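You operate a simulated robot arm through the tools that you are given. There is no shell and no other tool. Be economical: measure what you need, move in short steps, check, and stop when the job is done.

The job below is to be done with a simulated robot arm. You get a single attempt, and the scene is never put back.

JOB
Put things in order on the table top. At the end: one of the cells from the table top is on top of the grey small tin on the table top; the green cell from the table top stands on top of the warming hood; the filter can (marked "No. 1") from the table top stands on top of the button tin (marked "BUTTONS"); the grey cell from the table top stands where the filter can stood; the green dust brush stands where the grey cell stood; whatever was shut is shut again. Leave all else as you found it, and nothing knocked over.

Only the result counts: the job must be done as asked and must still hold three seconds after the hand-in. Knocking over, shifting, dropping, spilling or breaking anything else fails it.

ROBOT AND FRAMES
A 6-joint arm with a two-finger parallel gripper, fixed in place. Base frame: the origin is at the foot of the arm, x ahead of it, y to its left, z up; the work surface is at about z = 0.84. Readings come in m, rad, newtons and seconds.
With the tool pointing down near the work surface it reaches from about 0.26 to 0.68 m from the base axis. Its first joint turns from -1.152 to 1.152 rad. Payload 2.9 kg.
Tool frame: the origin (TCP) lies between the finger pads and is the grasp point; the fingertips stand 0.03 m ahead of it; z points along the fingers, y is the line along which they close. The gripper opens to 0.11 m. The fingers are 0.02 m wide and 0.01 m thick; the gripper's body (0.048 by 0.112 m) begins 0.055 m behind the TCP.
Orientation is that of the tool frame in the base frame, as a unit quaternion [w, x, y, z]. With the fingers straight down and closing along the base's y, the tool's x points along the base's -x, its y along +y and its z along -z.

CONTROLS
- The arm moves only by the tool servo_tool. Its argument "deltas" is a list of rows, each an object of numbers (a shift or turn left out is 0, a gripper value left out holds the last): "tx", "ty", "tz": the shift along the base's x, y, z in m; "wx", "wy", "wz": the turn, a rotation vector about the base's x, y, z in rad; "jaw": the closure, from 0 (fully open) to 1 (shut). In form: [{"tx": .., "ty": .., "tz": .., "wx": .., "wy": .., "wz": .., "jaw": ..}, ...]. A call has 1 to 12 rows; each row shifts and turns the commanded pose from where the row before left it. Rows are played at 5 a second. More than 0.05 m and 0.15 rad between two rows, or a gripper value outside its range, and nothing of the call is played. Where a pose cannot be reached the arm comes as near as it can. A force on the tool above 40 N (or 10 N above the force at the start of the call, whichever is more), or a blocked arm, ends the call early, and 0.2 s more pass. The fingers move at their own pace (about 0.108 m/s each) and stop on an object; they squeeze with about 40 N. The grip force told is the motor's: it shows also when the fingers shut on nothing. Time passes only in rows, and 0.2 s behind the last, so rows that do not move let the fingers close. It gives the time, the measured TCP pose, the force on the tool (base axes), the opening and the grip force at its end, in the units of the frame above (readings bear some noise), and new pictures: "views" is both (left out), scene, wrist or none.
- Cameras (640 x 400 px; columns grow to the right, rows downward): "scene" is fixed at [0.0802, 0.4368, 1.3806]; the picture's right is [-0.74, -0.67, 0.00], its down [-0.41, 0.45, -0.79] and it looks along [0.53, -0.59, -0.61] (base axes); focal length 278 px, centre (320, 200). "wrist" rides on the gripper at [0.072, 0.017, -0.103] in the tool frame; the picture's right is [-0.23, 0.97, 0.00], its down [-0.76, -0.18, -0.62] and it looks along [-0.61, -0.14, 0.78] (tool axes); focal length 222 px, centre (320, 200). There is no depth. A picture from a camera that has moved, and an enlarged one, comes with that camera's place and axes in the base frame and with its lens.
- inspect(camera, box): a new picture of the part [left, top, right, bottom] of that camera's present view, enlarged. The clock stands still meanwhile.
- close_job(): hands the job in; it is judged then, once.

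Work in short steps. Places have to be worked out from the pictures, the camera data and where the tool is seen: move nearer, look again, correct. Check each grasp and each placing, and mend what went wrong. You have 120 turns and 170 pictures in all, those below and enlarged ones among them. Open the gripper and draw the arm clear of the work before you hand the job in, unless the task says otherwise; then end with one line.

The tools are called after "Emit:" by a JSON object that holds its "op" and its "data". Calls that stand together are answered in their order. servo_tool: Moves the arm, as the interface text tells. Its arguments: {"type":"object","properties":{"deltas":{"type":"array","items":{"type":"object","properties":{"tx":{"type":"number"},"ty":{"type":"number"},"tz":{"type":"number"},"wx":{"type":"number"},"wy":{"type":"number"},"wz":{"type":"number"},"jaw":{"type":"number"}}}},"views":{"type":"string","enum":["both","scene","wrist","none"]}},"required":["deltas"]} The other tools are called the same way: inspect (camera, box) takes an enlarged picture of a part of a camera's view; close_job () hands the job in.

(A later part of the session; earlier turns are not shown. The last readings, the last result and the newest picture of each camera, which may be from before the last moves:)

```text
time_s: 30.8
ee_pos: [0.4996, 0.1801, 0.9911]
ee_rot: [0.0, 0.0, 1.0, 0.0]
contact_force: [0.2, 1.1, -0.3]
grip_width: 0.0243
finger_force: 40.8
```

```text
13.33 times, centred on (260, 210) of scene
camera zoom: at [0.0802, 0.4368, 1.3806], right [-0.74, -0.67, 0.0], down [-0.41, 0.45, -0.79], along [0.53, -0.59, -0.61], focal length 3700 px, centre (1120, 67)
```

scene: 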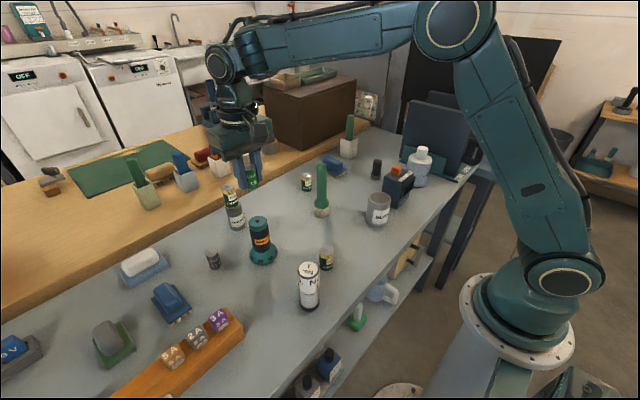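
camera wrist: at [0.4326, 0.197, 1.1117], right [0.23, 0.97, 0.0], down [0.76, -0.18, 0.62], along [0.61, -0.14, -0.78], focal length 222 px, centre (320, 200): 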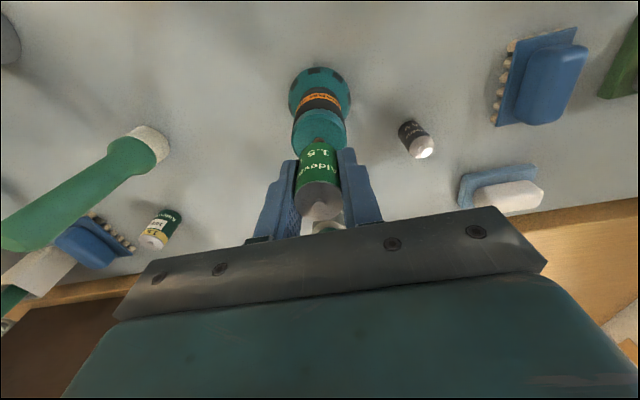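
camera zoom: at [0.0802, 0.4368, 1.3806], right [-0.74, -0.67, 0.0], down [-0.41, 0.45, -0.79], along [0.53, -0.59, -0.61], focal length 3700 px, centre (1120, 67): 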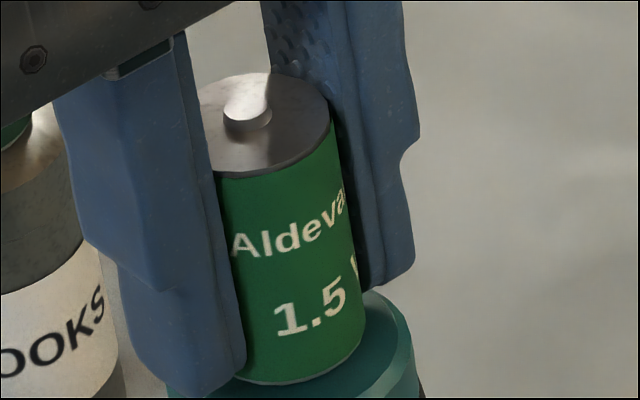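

Emit:
{"op": "servo_tool", "data": {"deltas": [{"tz": -0.001}, {"tz": -0.001}, {}], "views": "none"}}

Emit:
{"op": "inspect", "data": {"camera": "scene", "box": [236, 205, 284, 235]}}

```text
time_s: 31.6
ee_pos: [0.4998, 0.1802, 0.9891]
ee_rot: [0.0, 0.001, 1.0, 0.0]
contact_force: [0.5, -1.4, -0.9]
grip_width: 0.0247
finger_force: 40.3
```

```text
13.33 times, centred on (260, 220) of scene
camera zoom: at [0.0802, 0.4368, 1.3806], right [-0.74, -0.67, 0.0], down [-0.41, 0.45, -0.79], along [0.53, -0.59, -0.61], focal length 3700 px, centre (1120, -67)
```

zoom: 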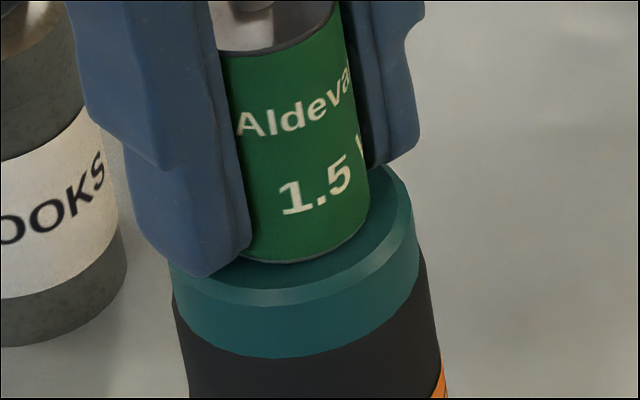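

Cell bottom is ~2 mm above the flat, at knob level. I continue in 1 mm steps.

Emit:
{"op": "servo_tool", "data": {"deltas": [{"tz": -0.001}, {}], "views": "none"}}

Emit:
{"op": "servo_tool", "data": {"deltas": [{"tz": -0.001}, {}], "views": "none"}}

```text
time_s: 32.2
ee_pos: [0.4998, 0.1803, 0.9891]
ee_rot: [0.001, 0.0, 1.0, 0.0]
contact_force: [-0.1, -0.6, -1.4]
grip_width: 0.0245
finger_force: 40.2
```

```text
time_s: 32.8
ee_pos: [0.5007, 0.1794, 0.9883]
ee_rot: [0.001, 0.0, 1.0, -0.001]
contact_force: [0.5, -1.4, 6.9]
grip_width: 0.0243
finger_force: 40.0
```

Contact at 6.9 N. I look before releasing.

Emit:
{"op": "inspect", "data": {"camera": "scene", "box": [236, 205, 284, 235]}}

Emit:
{"op": "inspect", "data": {"camera": "wrist", "box": [280, 90, 360, 230]}}

```text
13.33 times, centred on (260, 220) of scene
camera zoom: at [0.0801, 0.4367, 1.3807], right [-0.74, -0.67, 0.0], down [-0.41, 0.45, -0.79], along [0.53, -0.59, -0.61], focal length 3700 px, centre (1120, -67)
```

zoom: 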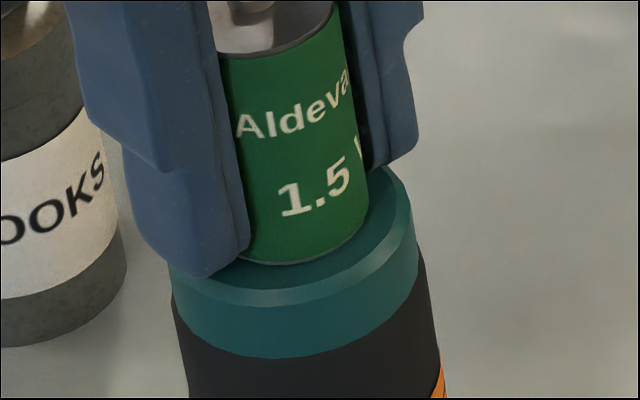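

```text
2.86 times, centred on (320, 160) of wrist
camera zoom: at [0.428, 0.1973, 1.0925], right [0.23, 0.97, 0.0], down [0.76, -0.18, 0.62], along [0.61, -0.14, -0.78], focal length 635 px, centre (320, 314)
```

zoom: 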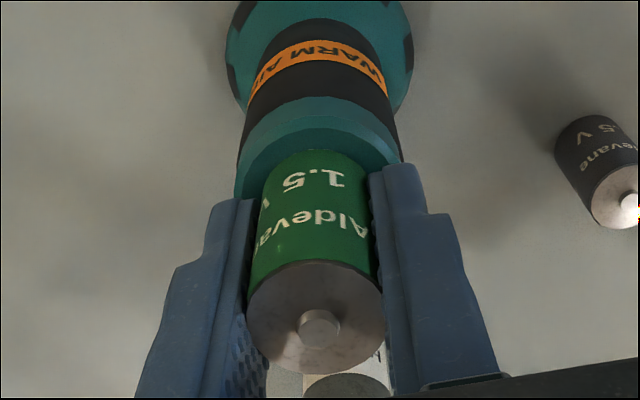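

It rests on the knob, about 1.5 mm short in x. I trim that, set down again and open just slightly to see whether it stands.

Emit:
{"op": "servo_tool", "data": {"deltas": [{"tz": 0.002}, {"tx": 0.0015}, {"tz": -0.0015}, {}, {"jaw": 0.72}, {"jaw": 0.72}, {}], "views": "wrist"}}

Emit:
{"op": "inspect", "data": {"camera": "scene", "box": [228, 190, 292, 230]}}

Emit:
{"op": "inspect", "data": {"camera": "wrist", "box": [280, 90, 360, 230]}}

```text
time_s: 34.4
ee_pos: [0.5003, 0.1804, 0.9886]
ee_rot: [0.0, -0.001, 1.0, 0.0]
contact_force: [-0.4, 0.2, -0.1]
grip_width: 0.0308
finger_force: 0.0
camera wrist: at [0.4293, 0.1969, 1.0917], right [0.23, 0.97, 0.0], down [0.76, -0.18, 0.62], along [0.61, -0.14, -0.78], focal length 222 px, centre (320, 200)
```

wrist: 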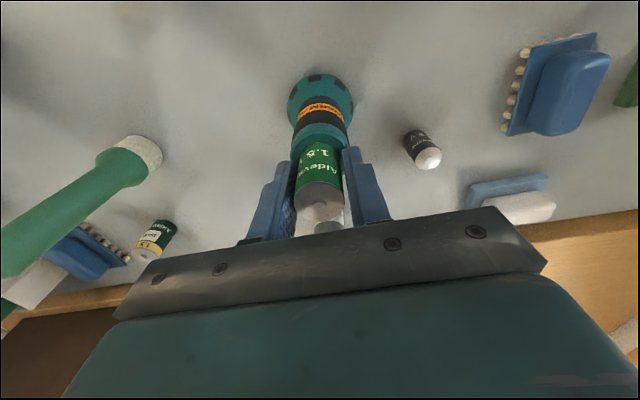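

```text
10.00 times, centred on (260, 210) of scene
camera zoom: at [0.0802, 0.4368, 1.3806], right [-0.74, -0.67, 0.0], down [-0.41, 0.45, -0.79], along [0.53, -0.59, -0.61], focal length 2775 px, centre (920, 100)
```

zoom: 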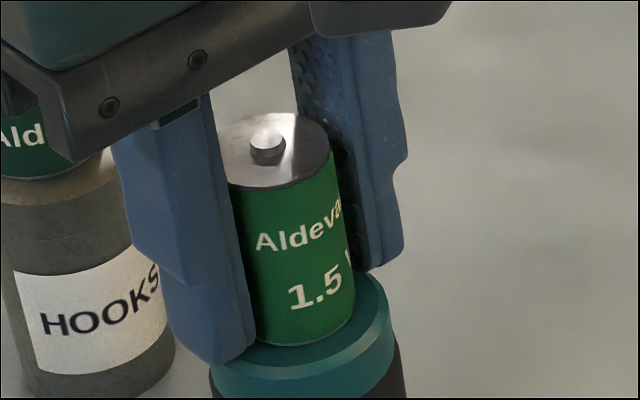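

```text
2.86 times, centred on (320, 160) of wrist
camera zoom: at [0.4293, 0.1969, 1.0917], right [0.23, 0.97, 0.0], down [0.76, -0.18, 0.62], along [0.61, -0.14, -0.78], focal length 635 px, centre (320, 314)
```

zoom: 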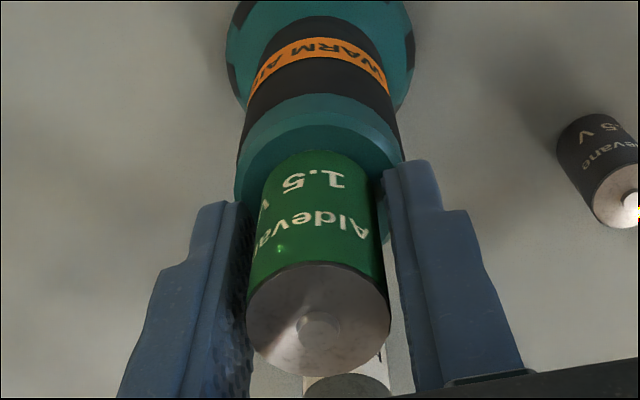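

It stands upright. I open further, wait, and check before rising.

Emit:
{"op": "servo_tool", "data": {"deltas": [{"jaw": 0.45}, {"jaw": 0.45}, {}, {}, {}], "views": "none"}}

Emit:
{"op": "inspect", "data": {"camera": "wrist", "box": [280, 90, 360, 230]}}

Emit:
{"op": "inspect", "data": {"camera": "scene", "box": [228, 190, 292, 230]}}

```text
time_s: 35.6
ee_pos: [0.5008, 0.1799, 0.9872]
ee_rot: [0.0, 0.001, 1.0, 0.0]
contact_force: [0.6, -0.1, -0.2]
grip_width: 0.0606
finger_force: 0.2
```

```text
2.86 times, centred on (320, 160) of wrist
camera zoom: at [0.4293, 0.1969, 1.0917], right [0.23, 0.97, 0.0], down [0.76, -0.18, 0.62], along [0.61, -0.14, -0.78], focal length 635 px, centre (320, 314)
```

zoom: 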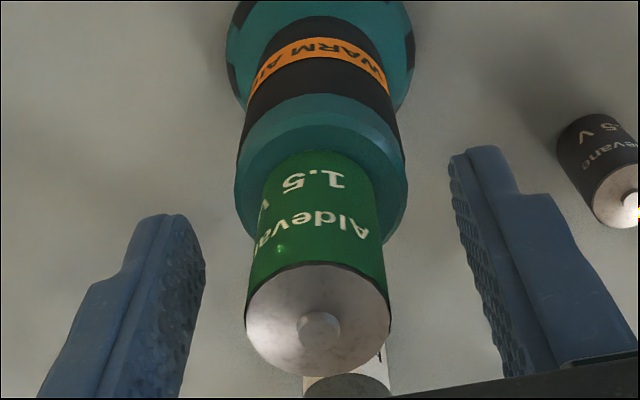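

```text
10.00 times, centred on (260, 210) of scene
camera zoom: at [0.0802, 0.4368, 1.3806], right [-0.74, -0.67, 0.0], down [-0.41, 0.45, -0.79], along [0.53, -0.59, -0.61], focal length 2775 px, centre (920, 100)
```

zoom: 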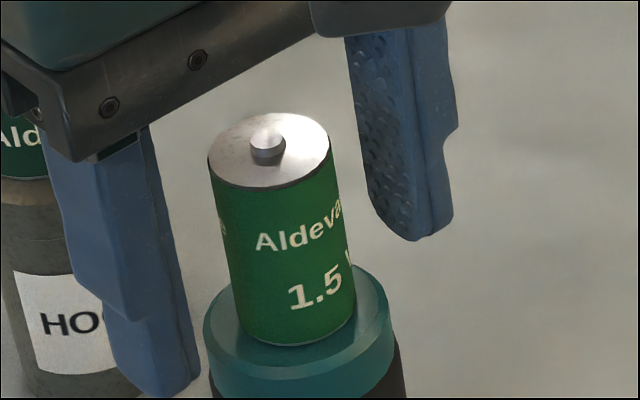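

The green cell stands steady on the hood. I rise straight up, then go over to the filter can near (0.321, 0.202).

Emit:
{"op": "servo_tool", "data": {"deltas": [{"tz": 0.02}, {"tz": 0.04}, {"tz": 0.045}, {"tz": 0.045, "jaw": 0.25}, {"tx": -0.045, "ty": 0.004}, {"tx": -0.045, "ty": 0.004}, {"tx": -0.045, "ty": 0.004}, {"tx": -0.045, "ty": 0.005}, {}]}}

```text
time_s: 37.6
ee_pos: [0.3216, 0.199, 1.1386]
ee_rot: [0.0, 0.0, 1.0, 0.0]
contact_force: [0.4, 0.0, 0.4]
grip_width: 0.0826
finger_force: 0.1
camera wrist: at [0.2493, 0.2169, 1.2433], right [0.23, 0.97, 0.0], down [0.76, -0.18, 0.62], along [0.61, -0.14, -0.78], focal length 222 px, centre (320, 200)
```

scene: 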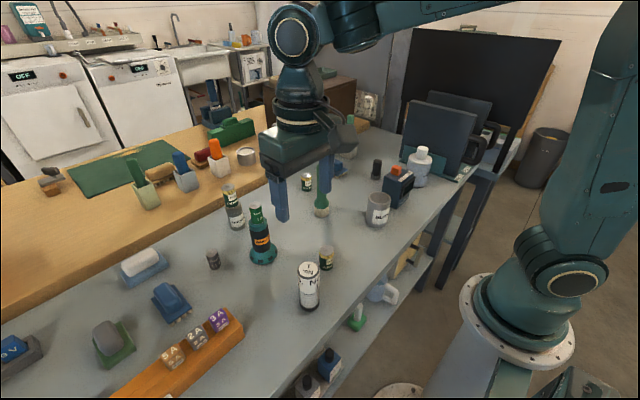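
wrist: 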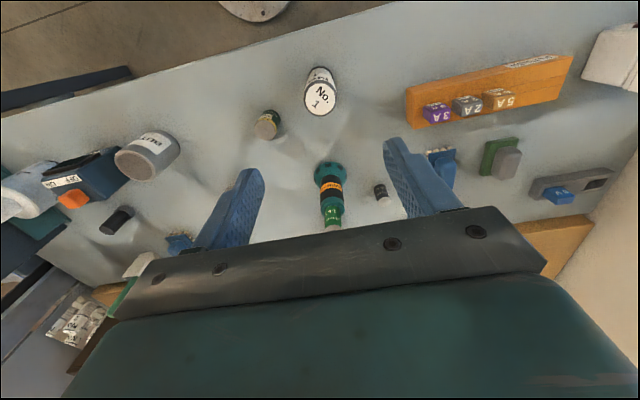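

Filter can top is at about (0.318, 0.202). I descend to just above it and re-measure.

Emit:
{"op": "servo_tool", "data": {"deltas": [{"tx": -0.003, "ty": 0.002, "tz": -0.04}, {"tz": -0.045}, {"tz": -0.025}, {}], "views": "wrist"}}

Emit:
{"op": "inspect", "data": {"camera": "scene", "box": [270, 230, 350, 320]}}

```text
time_s: 38.6
ee_pos: [0.3189, 0.1989, 1.0276]
ee_rot: [0.0, -0.001, 1.0, 0.0]
contact_force: [0.3, 0.4, 0.5]
grip_width: 0.0827
finger_force: 0.0
camera wrist: at [0.2476, 0.2159, 1.1312], right [0.23, 0.97, 0.0], down [0.76, -0.18, 0.62], along [0.61, -0.14, -0.78], focal length 222 px, centre (320, 200)
```

wrist: 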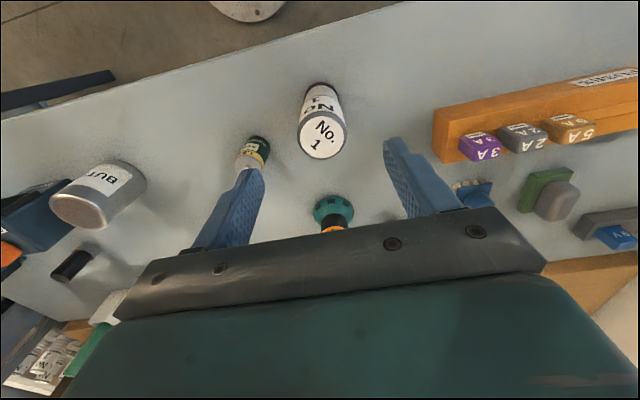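

```text
4.44 times, centred on (310, 275) of scene
camera zoom: at [0.0802, 0.4368, 1.3806], right [-0.74, -0.67, 0.0], down [-0.41, 0.45, -0.79], along [0.53, -0.59, -0.61], focal length 1233 px, centre (364, -133)
```

zoom: 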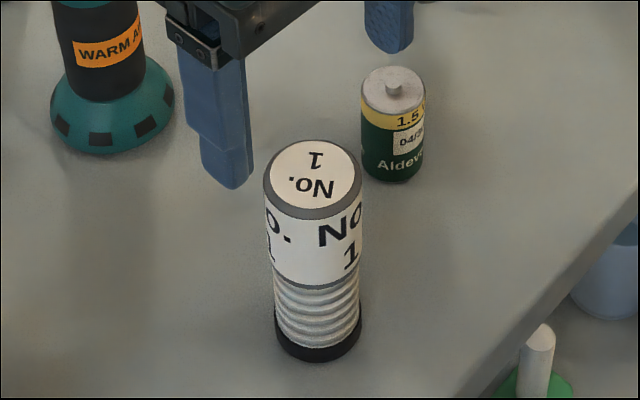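

Can centre (0.319, 0.202). I align y, descend to z≈0.92 and grip.

Emit:
{"op": "servo_tool", "data": {"deltas": [{"ty": 0.003}, {"tz": -0.035}, {"tz": -0.037}, {"tz": -0.035}, {}, {"jaw": 1}, {"jaw": 1}, {"jaw": 1}, {"jaw": 1}]}}

```text
time_s: 40.6
ee_pos: [0.3196, 0.2007, 0.9187]
ee_rot: [0.0, -0.001, 1.0, -0.001]
contact_force: [0.0, -0.1, 0.2]
grip_width: 0.0408
finger_force: 40.1
camera wrist: at [0.2469, 0.2193, 1.0245], right [0.23, 0.97, 0.0], down [0.76, -0.18, 0.62], along [0.61, -0.14, -0.78], focal length 222 px, centre (320, 200)
```

scene: 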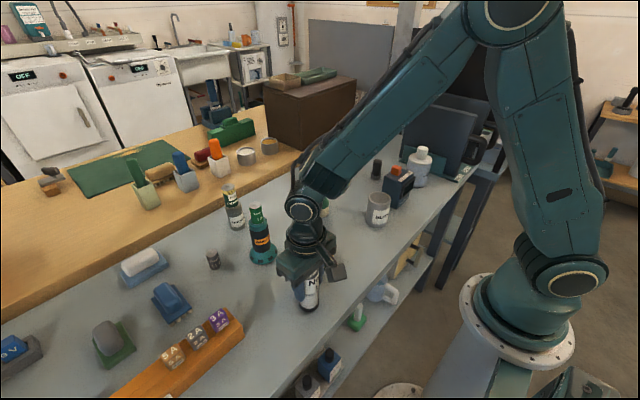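
wrist: 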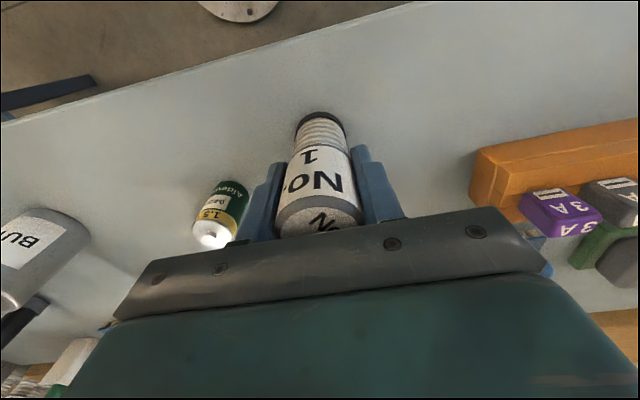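

Gripped (0.041). I lift gently and check.

Emit:
{"op": "servo_tool", "data": {"deltas": [{"tz": 0.005}, {"tz": 0.01}, {"tz": 0.015}, {"tz": 0.02}, {"tz": 0.025}, {"tz": 0.025}, {"tz": 0.02}, {"tz": 0.02}, {}]}}

```text
time_s: 42.6
ee_pos: [0.3181, 0.2018, 1.0621]
ee_rot: [0.001, 0.0, 1.0, 0.001]
contact_force: [-0.1, 0.5, -1.1]
grip_width: 0.0408
finger_force: 40.1
camera wrist: at [0.2465, 0.2191, 1.1649], right [0.23, 0.97, 0.0], down [0.76, -0.18, 0.62], along [0.61, -0.14, -0.78], focal length 222 px, centre (320, 200)
```

scene: 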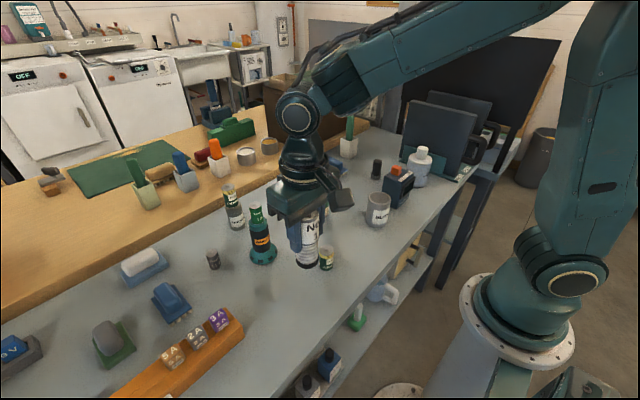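
wrist: 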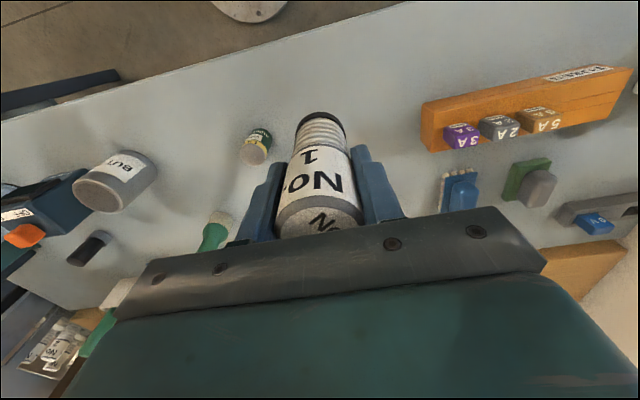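

The can is held and lifted. I raise a little more and carry it towards the button tin.

Emit:
{"op": "servo_tool", "data": {"deltas": [{"tz": 0.015, "ty": -0.01}, {"tz": 0.015, "ty": -0.02}, {"tx": 0.005, "ty": -0.03}, {"tx": 0.005, "ty": -0.035}, {"tx": 0.005, "ty": -0.035}, {"tx": 0.005, "ty": -0.035}, {"tx": 0.005, "ty": -0.035}, {"tx": 0.005, "ty": -0.035}, {"tx": 0.005, "ty": -0.03}, {"ty": -0.025}, {"ty": -0.015}, {"ty": -0.01}]}}

Emit:
{"op": "inspect", "data": {"camera": "wrist", "box": [250, 50, 390, 240]}}

Emit:
{"op": "inspect", "data": {"camera": "scene", "box": [320, 130, 440, 240]}}

```text
time_s: 45.2
ee_pos: [0.3538, -0.1125, 1.0932]
ee_rot: [0.001, -0.001, 1.0, 0.0]
contact_force: [0.1, 0.7, -1.2]
grip_width: 0.0408
finger_force: 40.3
camera wrist: at [0.2821, -0.0957, 1.197], right [0.23, 0.97, 0.0], down [0.76, -0.18, 0.62], along [0.61, -0.14, -0.78], focal length 222 px, centre (320, 200)
```

scene: 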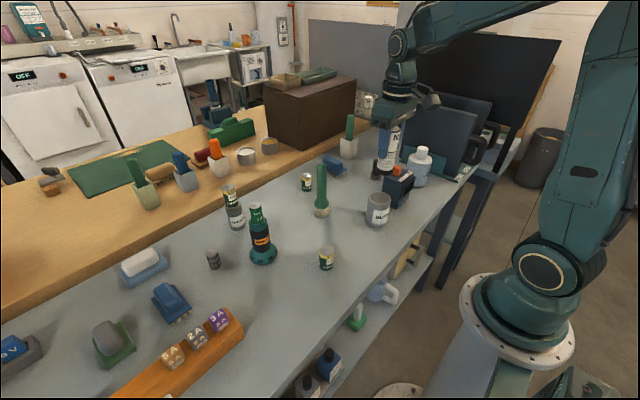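
wrist: 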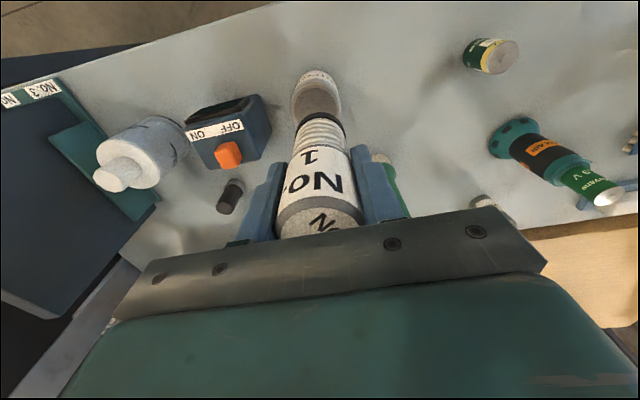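

```text
2.11 times, centred on (320, 145) of wrist
camera zoom: at [0.2821, -0.0957, 1.197], right [0.23, 0.97, 0.0], down [0.76, -0.18, 0.62], along [0.61, -0.14, -0.78], focal length 468 px, centre (320, 316)
```

zoom: 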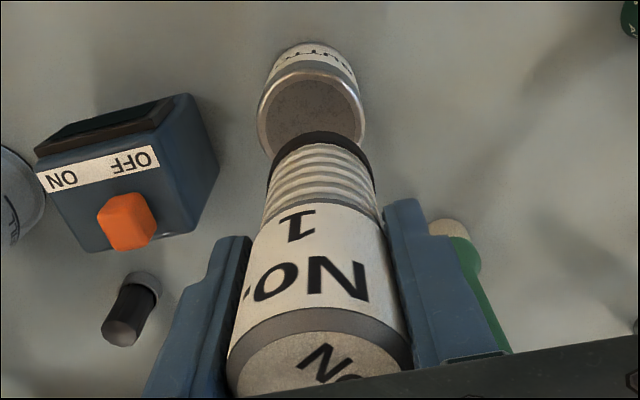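

```text
3.64 times, centred on (380, 185) of scene
camera zoom: at [0.0802, 0.4367, 1.3806], right [-0.74, -0.67, 0.0], down [-0.41, 0.45, -0.79], along [0.53, -0.59, -0.61], focal length 1009 px, centre (102, 254)
```

zoom: 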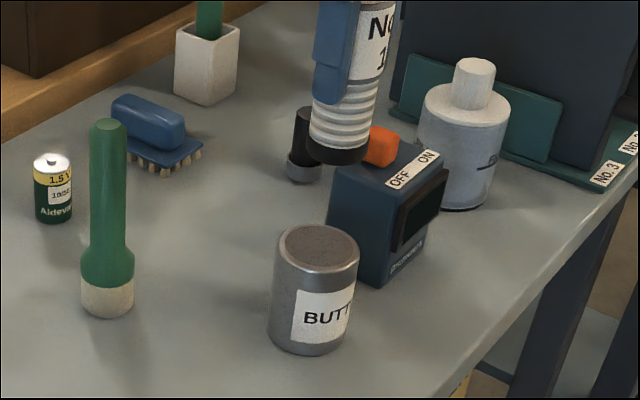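

The tin is at about (0.356, -0.118), top near 0.92. I shift and lower to ~2 cm above it.

Emit:
{"op": "servo_tool", "data": {"deltas": [{"tx": 0.001, "ty": -0.0055}, {"tz": -0.015}, {"tz": -0.02}, {"tz": -0.02}, {"tz": -0.015}, {}], "views": "none"}}

Emit:
{"op": "inspect", "data": {"camera": "wrist", "box": [260, 60, 380, 240]}}

Emit:
{"op": "inspect", "data": {"camera": "scene", "box": [340, 160, 420, 230]}}

```text
time_s: 46.6
ee_pos: [0.354, -0.1182, 1.0208]
ee_rot: [0.0, 0.0, 1.0, 0.0]
contact_force: [0.0, -0.3, -0.9]
grip_width: 0.0406
finger_force: 39.9
```

```text
2.22 times, centred on (320, 150) of wrist
camera zoom: at [0.2822, -0.1002, 1.125], right [0.23, 0.97, 0.0], down [0.76, -0.18, 0.62], along [0.61, -0.14, -0.78], focal length 494 px, centre (320, 311)
```

zoom: 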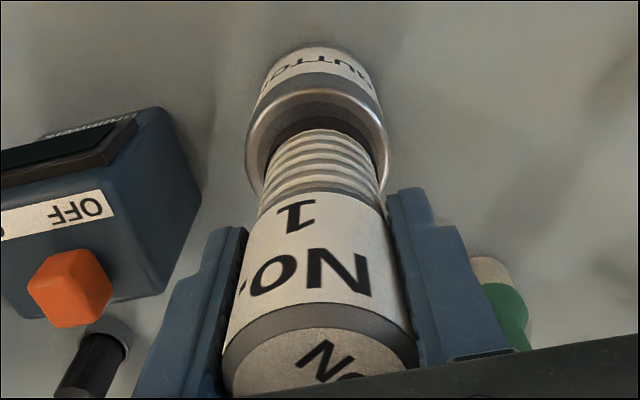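

```text
5.71 times, centred on (380, 195) of scene
camera zoom: at [0.0802, 0.4368, 1.3806], right [-0.74, -0.67, 0.0], down [-0.41, 0.45, -0.79], along [0.53, -0.59, -0.61], focal length 1586 px, centre (-23, 229)
```

zoom: 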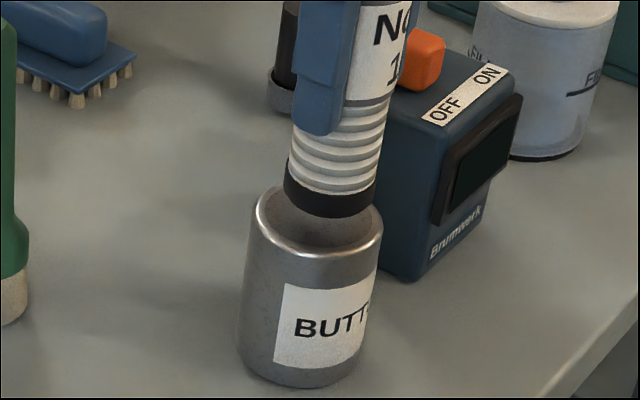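

Roughly aligned; estimates suggest a few mm more in x. I trim +3 mm x, -1 mm y and lower further to compare.

Emit:
{"op": "servo_tool", "data": {"deltas": [{"tx": 0.003, "ty": -0.001, "tz": -0.005}, {"tz": -0.005}, {}], "views": "none"}}

Emit:
{"op": "inspect", "data": {"camera": "wrist", "box": [280, 80, 360, 140]}}

Emit:
{"op": "inspect", "data": {"camera": "scene", "box": [355, 175, 403, 215]}}

```text
time_s: 47.4
ee_pos: [0.3568, -0.1194, 1.0115]
ee_rot: [0.0, 0.0, 1.0, 0.0]
contact_force: [0.1, 0.2, -1.5]
grip_width: 0.0408
finger_force: 39.6
```

```text
6.67 times, centred on (320, 110) of wrist
camera zoom: at [0.2848, -0.1017, 1.1152], right [0.23, 0.97, 0.0], down [0.76, -0.18, 0.62], along [0.61, -0.14, -0.78], focal length 1481 px, centre (320, 800)
```

zoom: 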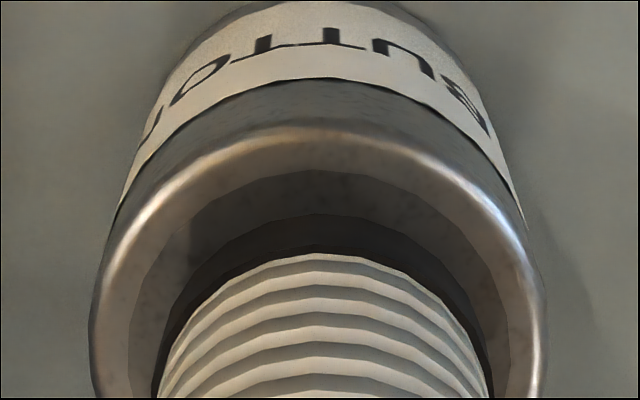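

```text
10.00 times, centred on (379, 195) of scene
camera zoom: at [0.0802, 0.4368, 1.3806], right [-0.74, -0.67, 0.0], down [-0.41, 0.45, -0.79], along [0.53, -0.59, -0.61], focal length 2775 px, centre (-270, 250)
```

zoom: 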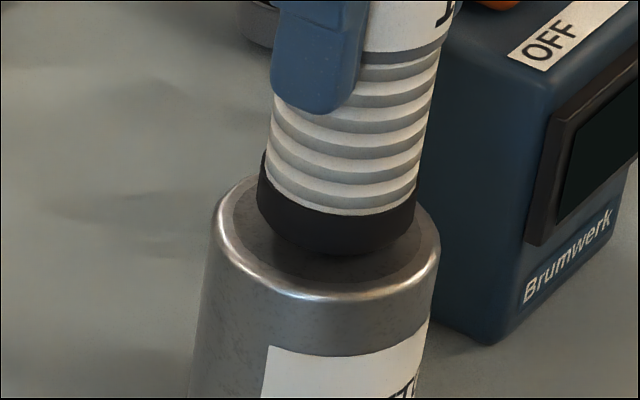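

Now within ~1.5 mm. I trim +1.5 mm x and lower to contact.

Emit:
{"op": "servo_tool", "data": {"deltas": [{"tx": 0.0015, "tz": -0.003}, {"tz": -0.003}, {"tz": -0.002}, {}], "views": "none"}}

```text
time_s: 48.4
ee_pos: [0.3581, -0.119, 1.0044]
ee_rot: [0.0, 0.0, 1.0, 0.0]
contact_force: [-7.3, 4.2, 23.7]
grip_width: 0.0408
finger_force: 40.4
```

Contact at 24 N, with some side force; I ease up 1 mm and look.

Emit:
{"op": "servo_tool", "data": {"deltas": [{"tz": 0.0015}, {}], "views": "none"}}

Emit:
{"op": "inspect", "data": {"camera": "scene", "box": [345, 165, 413, 235]}}

Emit:
{"op": "inspect", "data": {"camera": "wrist", "box": [270, 70, 370, 170]}}

```text
time_s: 49.0
ee_pos: [0.3587, -0.1206, 1.0062]
ee_rot: [0.0, 0.0, 1.0, 0.0]
contact_force: [-3.4, 2.4, 14.0]
grip_width: 0.0409
finger_force: 39.3
```

```text
5.71 times, centred on (379, 200) of scene
camera zoom: at [0.08, 0.4369, 1.3806], right [-0.74, -0.67, 0.0], down [-0.41, 0.45, -0.79], along [0.53, -0.59, -0.61], focal length 1586 px, centre (-17, 200)
```

zoom: 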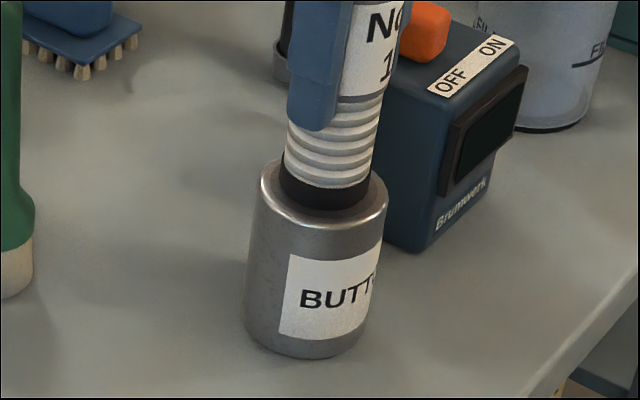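

```text
4.00 times, centred on (320, 120) of wrist
camera zoom: at [0.2868, -0.1024, 1.109], right [0.23, 0.97, 0.0], down [0.76, -0.18, 0.62], along [0.61, -0.14, -0.78], focal length 888 px, centre (320, 520)
```

zoom: 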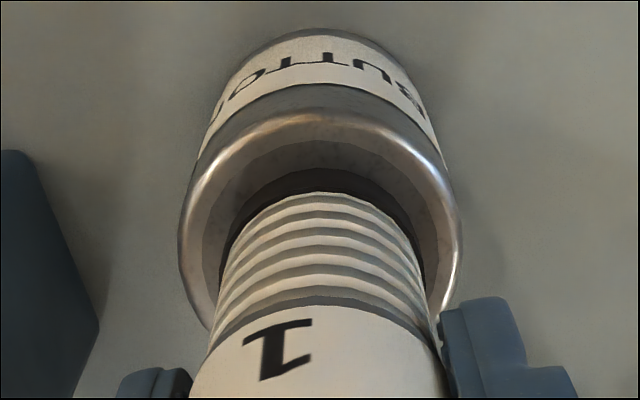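

Well seated on the tin. I ease off a bit more, open slightly, and check.

Emit:
{"op": "servo_tool", "data": {"deltas": [{"tz": 0.0015}, {}, {"jaw": 0.57}, {"jaw": 0.57}, {}, {"jaw": 0.35}, {}, {}], "views": "wrist"}}

Emit:
{"op": "inspect", "data": {"camera": "scene", "box": [345, 145, 413, 235]}}

```text
time_s: 50.8
ee_pos: [0.3597, -0.119, 1.0056]
ee_rot: [0.0, 0.0, 1.0, 0.0]
contact_force: [0.4, -0.2, 0.3]
grip_width: 0.0712
finger_force: 0.2
camera wrist: at [0.2868, -0.1022, 1.1107], right [0.23, 0.97, 0.0], down [0.76, -0.18, 0.62], along [0.61, -0.14, -0.78], focal length 222 px, centre (320, 200)
```

wrist: 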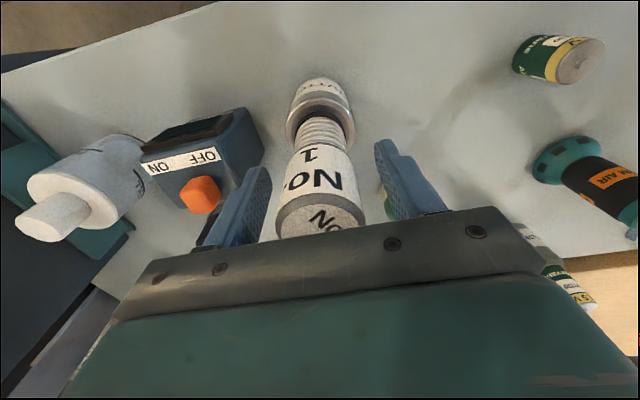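

```text
4.44 times, centred on (379, 190) of scene
camera zoom: at [0.0802, 0.4368, 1.3806], right [-0.74, -0.67, 0.0], down [-0.41, 0.45, -0.79], along [0.53, -0.59, -0.61], focal length 1233 px, centre (58, 244)
```

zoom: 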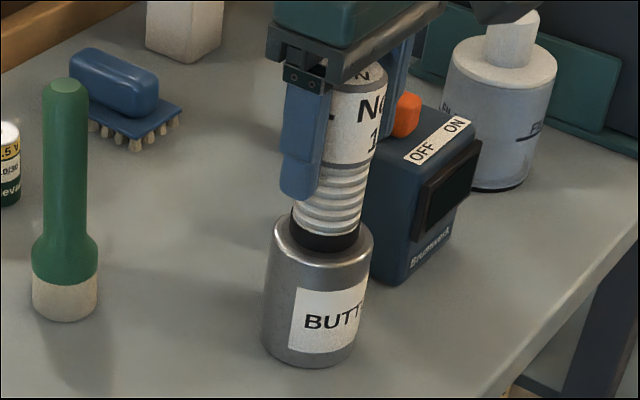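

The filter can stands on the button tin. I rise clear and travel high to above the grey cell near (0.559, 0.282).

Emit:
{"op": "servo_tool", "data": {"deltas": [{"tz": 0.02}, {"tz": 0.04}, {"tz": 0.04}, {"tz": 0.02}, {"tx": 0.019, "ty": 0.04}, {"tx": 0.019, "ty": 0.04}, {"tx": 0.019, "ty": 0.04}, {"tx": 0.019, "ty": 0.04}, {"tx": 0.019, "ty": 0.04}, {"tx": 0.019, "ty": 0.04}, {"tx": 0.019, "ty": 0.04}, {"tx": 0.019, "ty": 0.04}], "views": "none"}}

Emit:
{"op": "servo_tool", "data": {"deltas": [{"tx": 0.018, "ty": 0.04, "tz": -0.01}, {"tx": 0.018, "ty": 0.04, "tz": -0.02}, {}]}}

Emit:
{"op": "inspect", "data": {"camera": "scene", "box": [345, 145, 413, 235]}}

```text
time_s: 53.4
ee_pos: [0.5107, 0.2005, 1.1282]
ee_rot: [0.001, -0.001, 1.0, 0.0]
contact_force: [0.4, 0.8, 0.6]
grip_width: 0.0716
finger_force: 0.1
```

```text
time_s: 54.2
ee_pos: [0.5472, 0.28, 1.0949]
ee_rot: [-0.001, 0.0, 1.0, 0.0]
contact_force: [0.0, -0.3, -0.7]
grip_width: 0.0714
finger_force: 0.1
camera wrist: at [0.4757, 0.2982, 1.1986], right [0.23, 0.97, 0.0], down [0.76, -0.18, 0.62], along [0.61, -0.14, -0.78], focal length 222 px, centre (320, 200)
```

scene: 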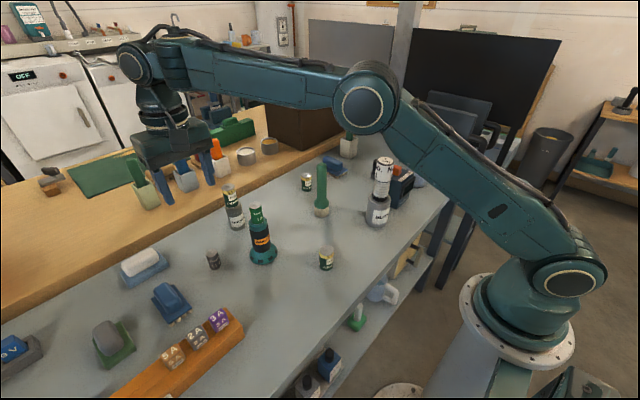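
wrist: 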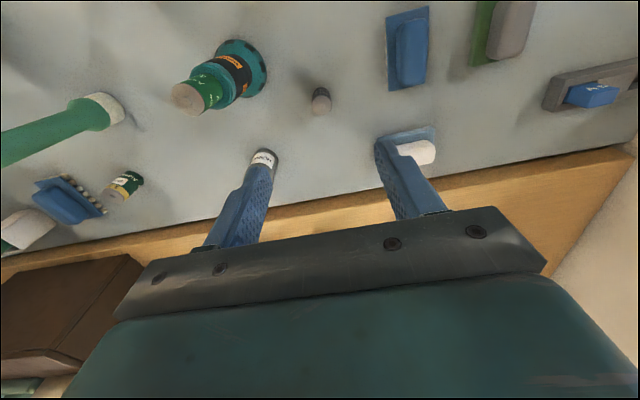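

```text
4.44 times, centred on (379, 190) of scene
camera zoom: at [0.0802, 0.4368, 1.3806], right [-0.74, -0.67, 0.0], down [-0.41, 0.45, -0.79], along [0.53, -0.59, -0.61], focal length 1233 px, centre (58, 244)
```

zoom: 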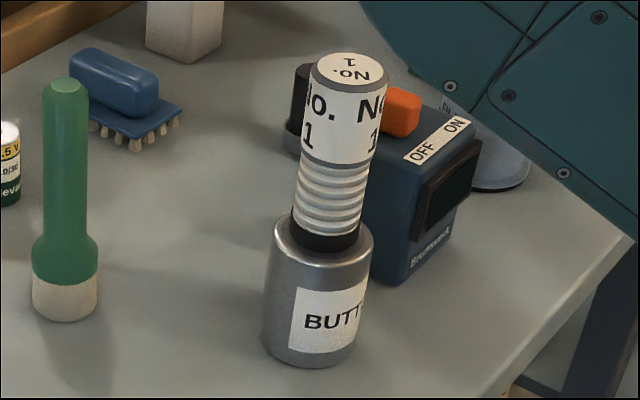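

Grey cell measured at about (0.563, 0.280). I descend closer and re-measure.

Emit:
{"op": "servo_tool", "data": {"deltas": [{"tx": 0.015, "tz": -0.04}, {"tz": -0.045}, {"tz": -0.045}, {"tz": -0.035}, {}], "views": "wrist"}}

Emit:
{"op": "inspect", "data": {"camera": "scene", "box": [180, 210, 300, 290]}}

```text
time_s: 55.4
ee_pos: [0.5617, 0.2801, 0.929]
ee_rot: [0.0, 0.0, 1.0, 0.0]
contact_force: [-0.6, -0.6, 0.5]
grip_width: 0.0715
finger_force: 0.1
camera wrist: at [0.4896, 0.2966, 1.0337], right [0.23, 0.97, 0.0], down [0.76, -0.18, 0.62], along [0.61, -0.14, -0.78], focal length 222 px, centre (320, 200)
```

wrist: 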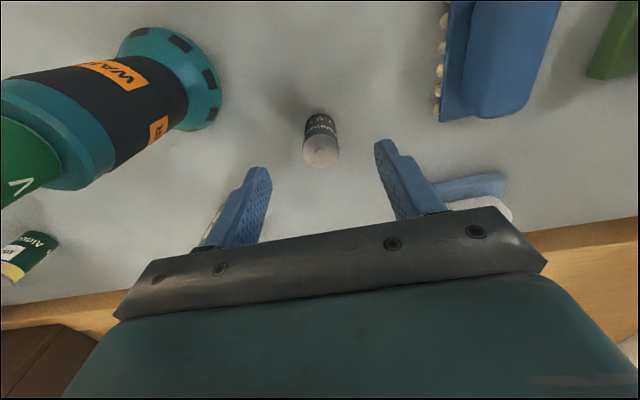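

```text
5.00 times, centred on (240, 250) of scene
camera zoom: at [0.0802, 0.4368, 1.3806], right [-0.74, -0.67, 0.0], down [-0.41, 0.45, -0.79], along [0.53, -0.59, -0.61], focal length 1387 px, centre (720, -50)
```

zoom: 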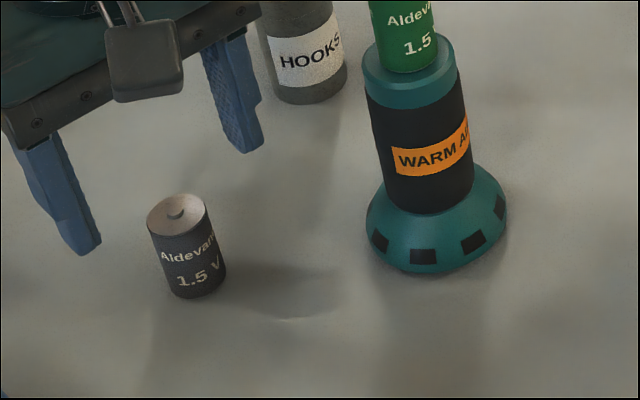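

Grey cell at (0.561, 0.281), right under the tool. I descend, grip and lift gently.

Emit:
{"op": "servo_tool", "data": {"deltas": [{"tz": -0.03}, {"tz": -0.026}, {}, {"jaw": 1}, {"jaw": 1}, {"jaw": 1}, {"jaw": 1}, {}], "views": "wrist"}}

Emit:
{"op": "servo_tool", "data": {"deltas": [{"tz": 0.005}, {"tz": 0.01}, {"tz": 0.015}, {"tz": 0.02}, {"tz": 0.03}, {"tz": 0.03}, {"tz": 0.03}, {"tz": 0.03}, {"tz": 0.03}]}}

```text
time_s: 57.2
ee_pos: [0.5621, 0.2801, 0.874]
ee_rot: [0.001, -0.001, 1.0, 0.001]
contact_force: [-0.8, -0.2, 0.6]
grip_width: 0.0243
finger_force: 40.0
camera wrist: at [0.4904, 0.297, 0.9784], right [0.23, 0.97, 0.0], down [0.76, -0.18, 0.62], along [0.61, -0.14, -0.78], focal length 222 px, centre (320, 200)
```

wrist: 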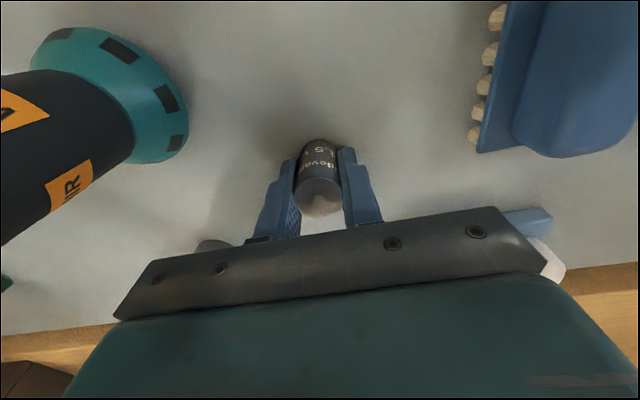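

```text
time_s: 59.2
ee_pos: [0.5619, 0.2802, 1.0743]
ee_rot: [0.0, 0.0, 1.0, 0.0]
contact_force: [-0.1, 0.8, -0.1]
grip_width: 0.0243
finger_force: 39.8
camera wrist: at [0.4907, 0.2978, 1.1789], right [0.23, 0.97, 0.0], down [0.76, -0.18, 0.62], along [0.61, -0.14, -0.78], focal length 222 px, centre (320, 200)
```

scene: 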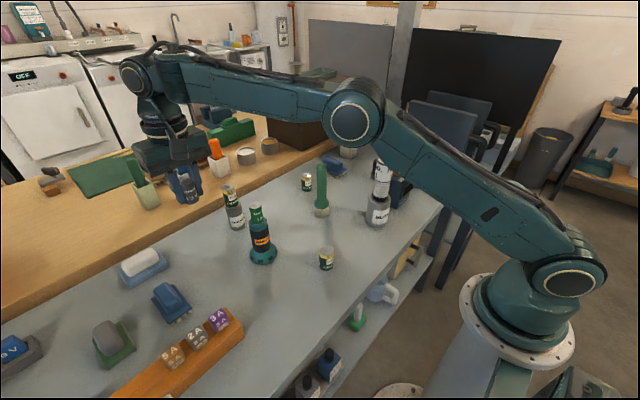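
wrist: 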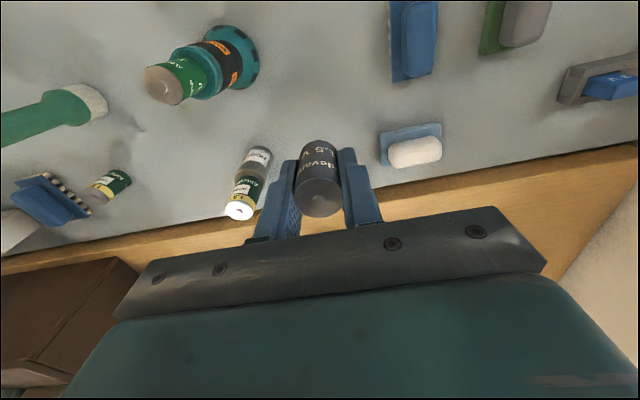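

Held. I carry it to above the former filter-can spot (0.319, 0.202).

Emit:
{"op": "servo_tool", "data": {"deltas": [{"tx": -0.01}, {"tx": -0.02}, {"tx": -0.03, "ty": -0.005}, {"tx": -0.035, "ty": -0.013}, {"tx": -0.035, "ty": -0.015}, {"tx": -0.035, "ty": -0.015}, {"tx": -0.03, "ty": -0.015}, {"tx": -0.025, "ty": -0.01}, {"tx": -0.015, "ty": -0.0055}, {"tx": -0.0075}, {}]}}

```text
time_s: 61.6
ee_pos: [0.3184, 0.2005, 1.0738]
ee_rot: [0.001, 0.0, 1.0, -0.001]
contact_force: [0.1, 0.3, -0.1]
grip_width: 0.0244
finger_force: 40.4
camera wrist: at [0.247, 0.2185, 1.1781], right [0.23, 0.97, 0.0], down [0.76, -0.18, 0.62], along [0.61, -0.14, -0.78], focal length 222 px, centre (320, 200)
```

scene: 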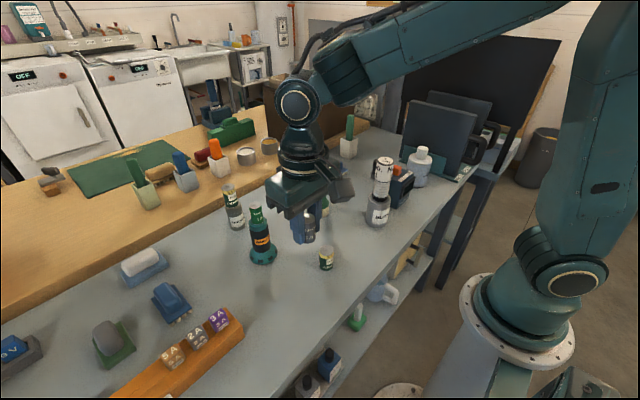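
wrist: 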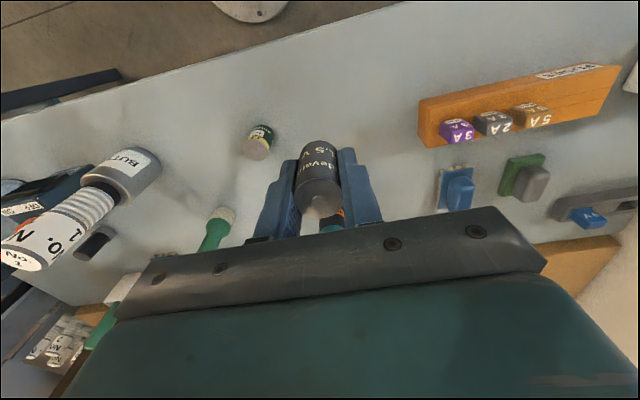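

Above the spot. I descend to just above the table.

Emit:
{"op": "servo_tool", "data": {"deltas": [{"tx": 0.0005, "ty": 0.001, "tz": -0.02}, {"tz": -0.035}, {"tz": -0.04}, {"tz": -0.04}, {"tz": -0.03}, {"tz": -0.02}, {"tz": -0.009}, {}], "views": "wrist"}}

Emit:
{"op": "inspect", "data": {"camera": "scene", "box": [270, 230, 350, 320]}}

```text
time_s: 63.4
ee_pos: [0.3204, 0.2019, 0.8817]
ee_rot: [0.0, 0.0, 1.0, -0.001]
contact_force: [-0.2, 1.6, 0.5]
grip_width: 0.0245
finger_force: 39.9
camera wrist: at [0.2483, 0.2203, 0.986], right [0.23, 0.97, 0.0], down [0.76, -0.18, 0.62], along [0.61, -0.14, -0.78], focal length 222 px, centre (320, 200)
```

wrist: 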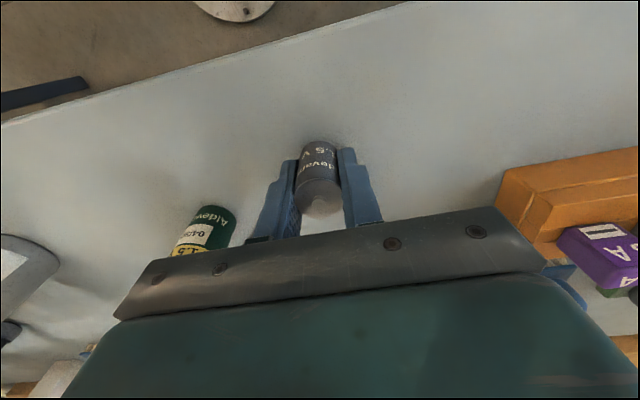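

```text
4.44 times, centred on (310, 275) of scene
camera zoom: at [0.0802, 0.4368, 1.3806], right [-0.74, -0.67, 0.0], down [-0.41, 0.45, -0.79], along [0.53, -0.59, -0.61], focal length 1233 px, centre (364, -133)
```

zoom: 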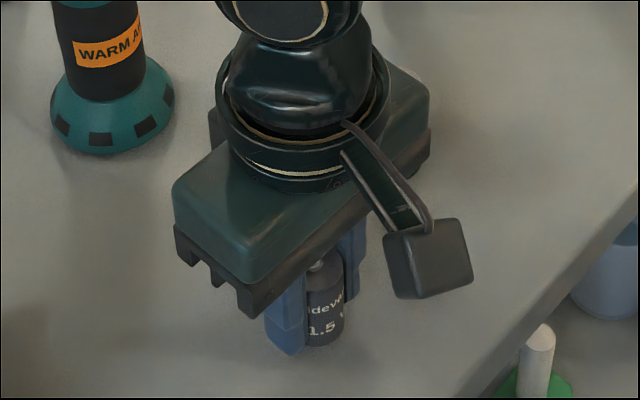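

I lower the last millimetres to contact.

Emit:
{"op": "servo_tool", "data": {"deltas": [{"tz": -0.003}, {"tz": -0.002}, {"tz": -0.001}, {}], "views": "none"}}

Emit:
{"op": "servo_tool", "data": {"deltas": [{"tz": -0.001}, {}], "views": "none"}}

Emit:
{"op": "inspect", "data": {"camera": "scene", "box": [270, 230, 350, 320]}}

```text
time_s: 64.4
ee_pos: [0.3204, 0.2029, 0.8747]
ee_rot: [0.0, 0.0, 1.0, 0.001]
contact_force: [-0.6, 0.1, -0.4]
grip_width: 0.0243
finger_force: 39.8
```

```text
time_s: 65.0
ee_pos: [0.3202, 0.2033, 0.8738]
ee_rot: [0.0, -0.001, 1.0, 0.0]
contact_force: [-0.3, -2.4, 5.9]
grip_width: 0.0241
finger_force: 40.4
```

```text
4.44 times, centred on (310, 275) of scene
camera zoom: at [0.0802, 0.4367, 1.3807], right [-0.74, -0.67, 0.0], down [-0.41, 0.45, -0.79], along [0.53, -0.59, -0.61], focal length 1233 px, centre (364, -133)
```

zoom: 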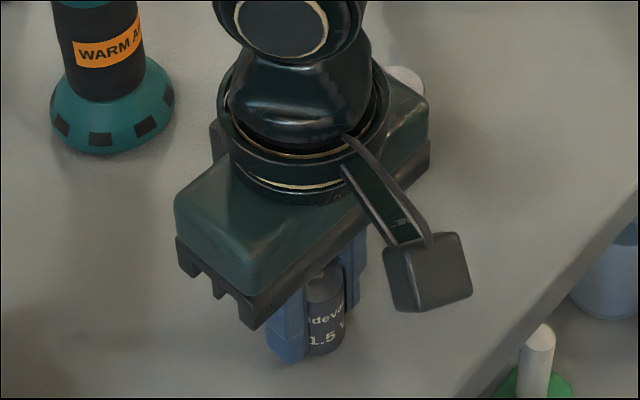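

The cell touches the table within ~3 mm of the can's old spot. I release and rise.

Emit:
{"op": "servo_tool", "data": {"deltas": [{"tz": 0.001}, {"jaw": 0.6}, {"jaw": 0.6}, {}, {"tz": 0.02}, {"tz": 0.04}, {"tz": 0.045}, {"tz": 0.045}, {"tz": 0.045}, {"tz": 0.045}, {}]}}

Emit:
{"op": "inspect", "data": {"camera": "scene", "box": [270, 230, 350, 320]}}

```text
time_s: 67.4
ee_pos: [0.3194, 0.2019, 1.1158]
ee_rot: [0.001, 0.001, 1.0, -0.001]
contact_force: [-0.2, 0.0, 0.7]
grip_width: 0.0442
finger_force: 0.0
camera wrist: at [0.247, 0.2202, 1.2189], right [0.23, 0.97, 0.0], down [0.76, -0.18, 0.62], along [0.61, -0.14, -0.78], focal length 222 px, centre (320, 200)
```

scene: 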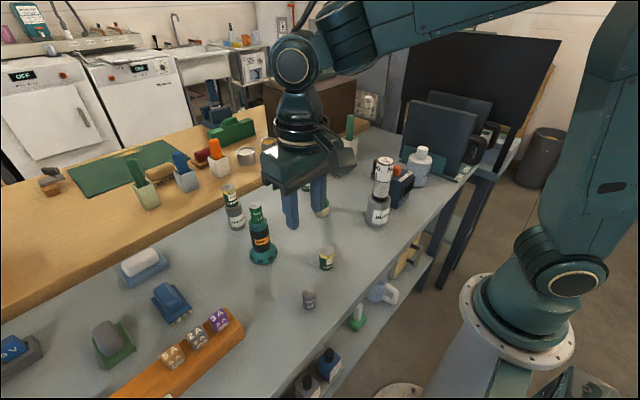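
wrist: 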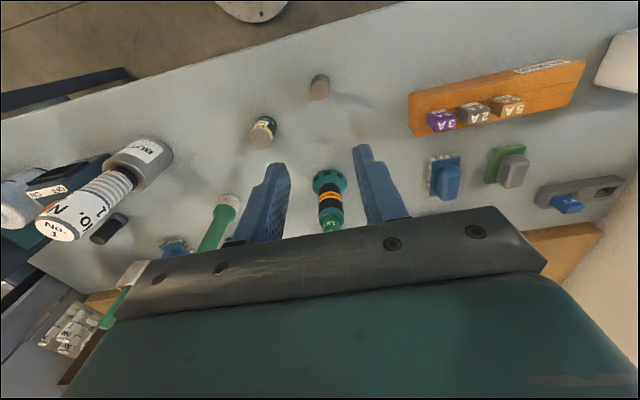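

```text
4.44 times, centred on (310, 275) of scene
camera zoom: at [0.0802, 0.4368, 1.3806], right [-0.74, -0.67, 0.0], down [-0.41, 0.45, -0.79], along [0.53, -0.59, -0.61], focal length 1233 px, centre (364, -133)
```

zoom: 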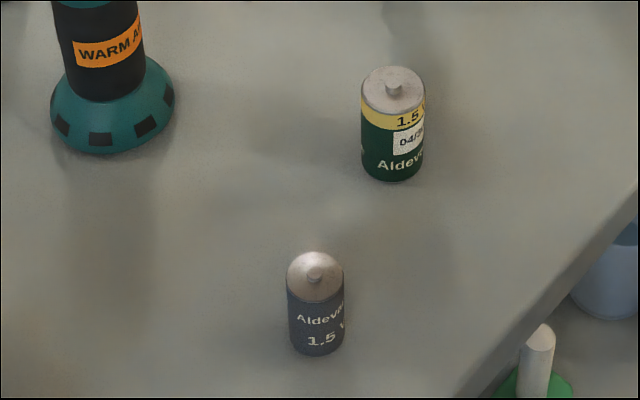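

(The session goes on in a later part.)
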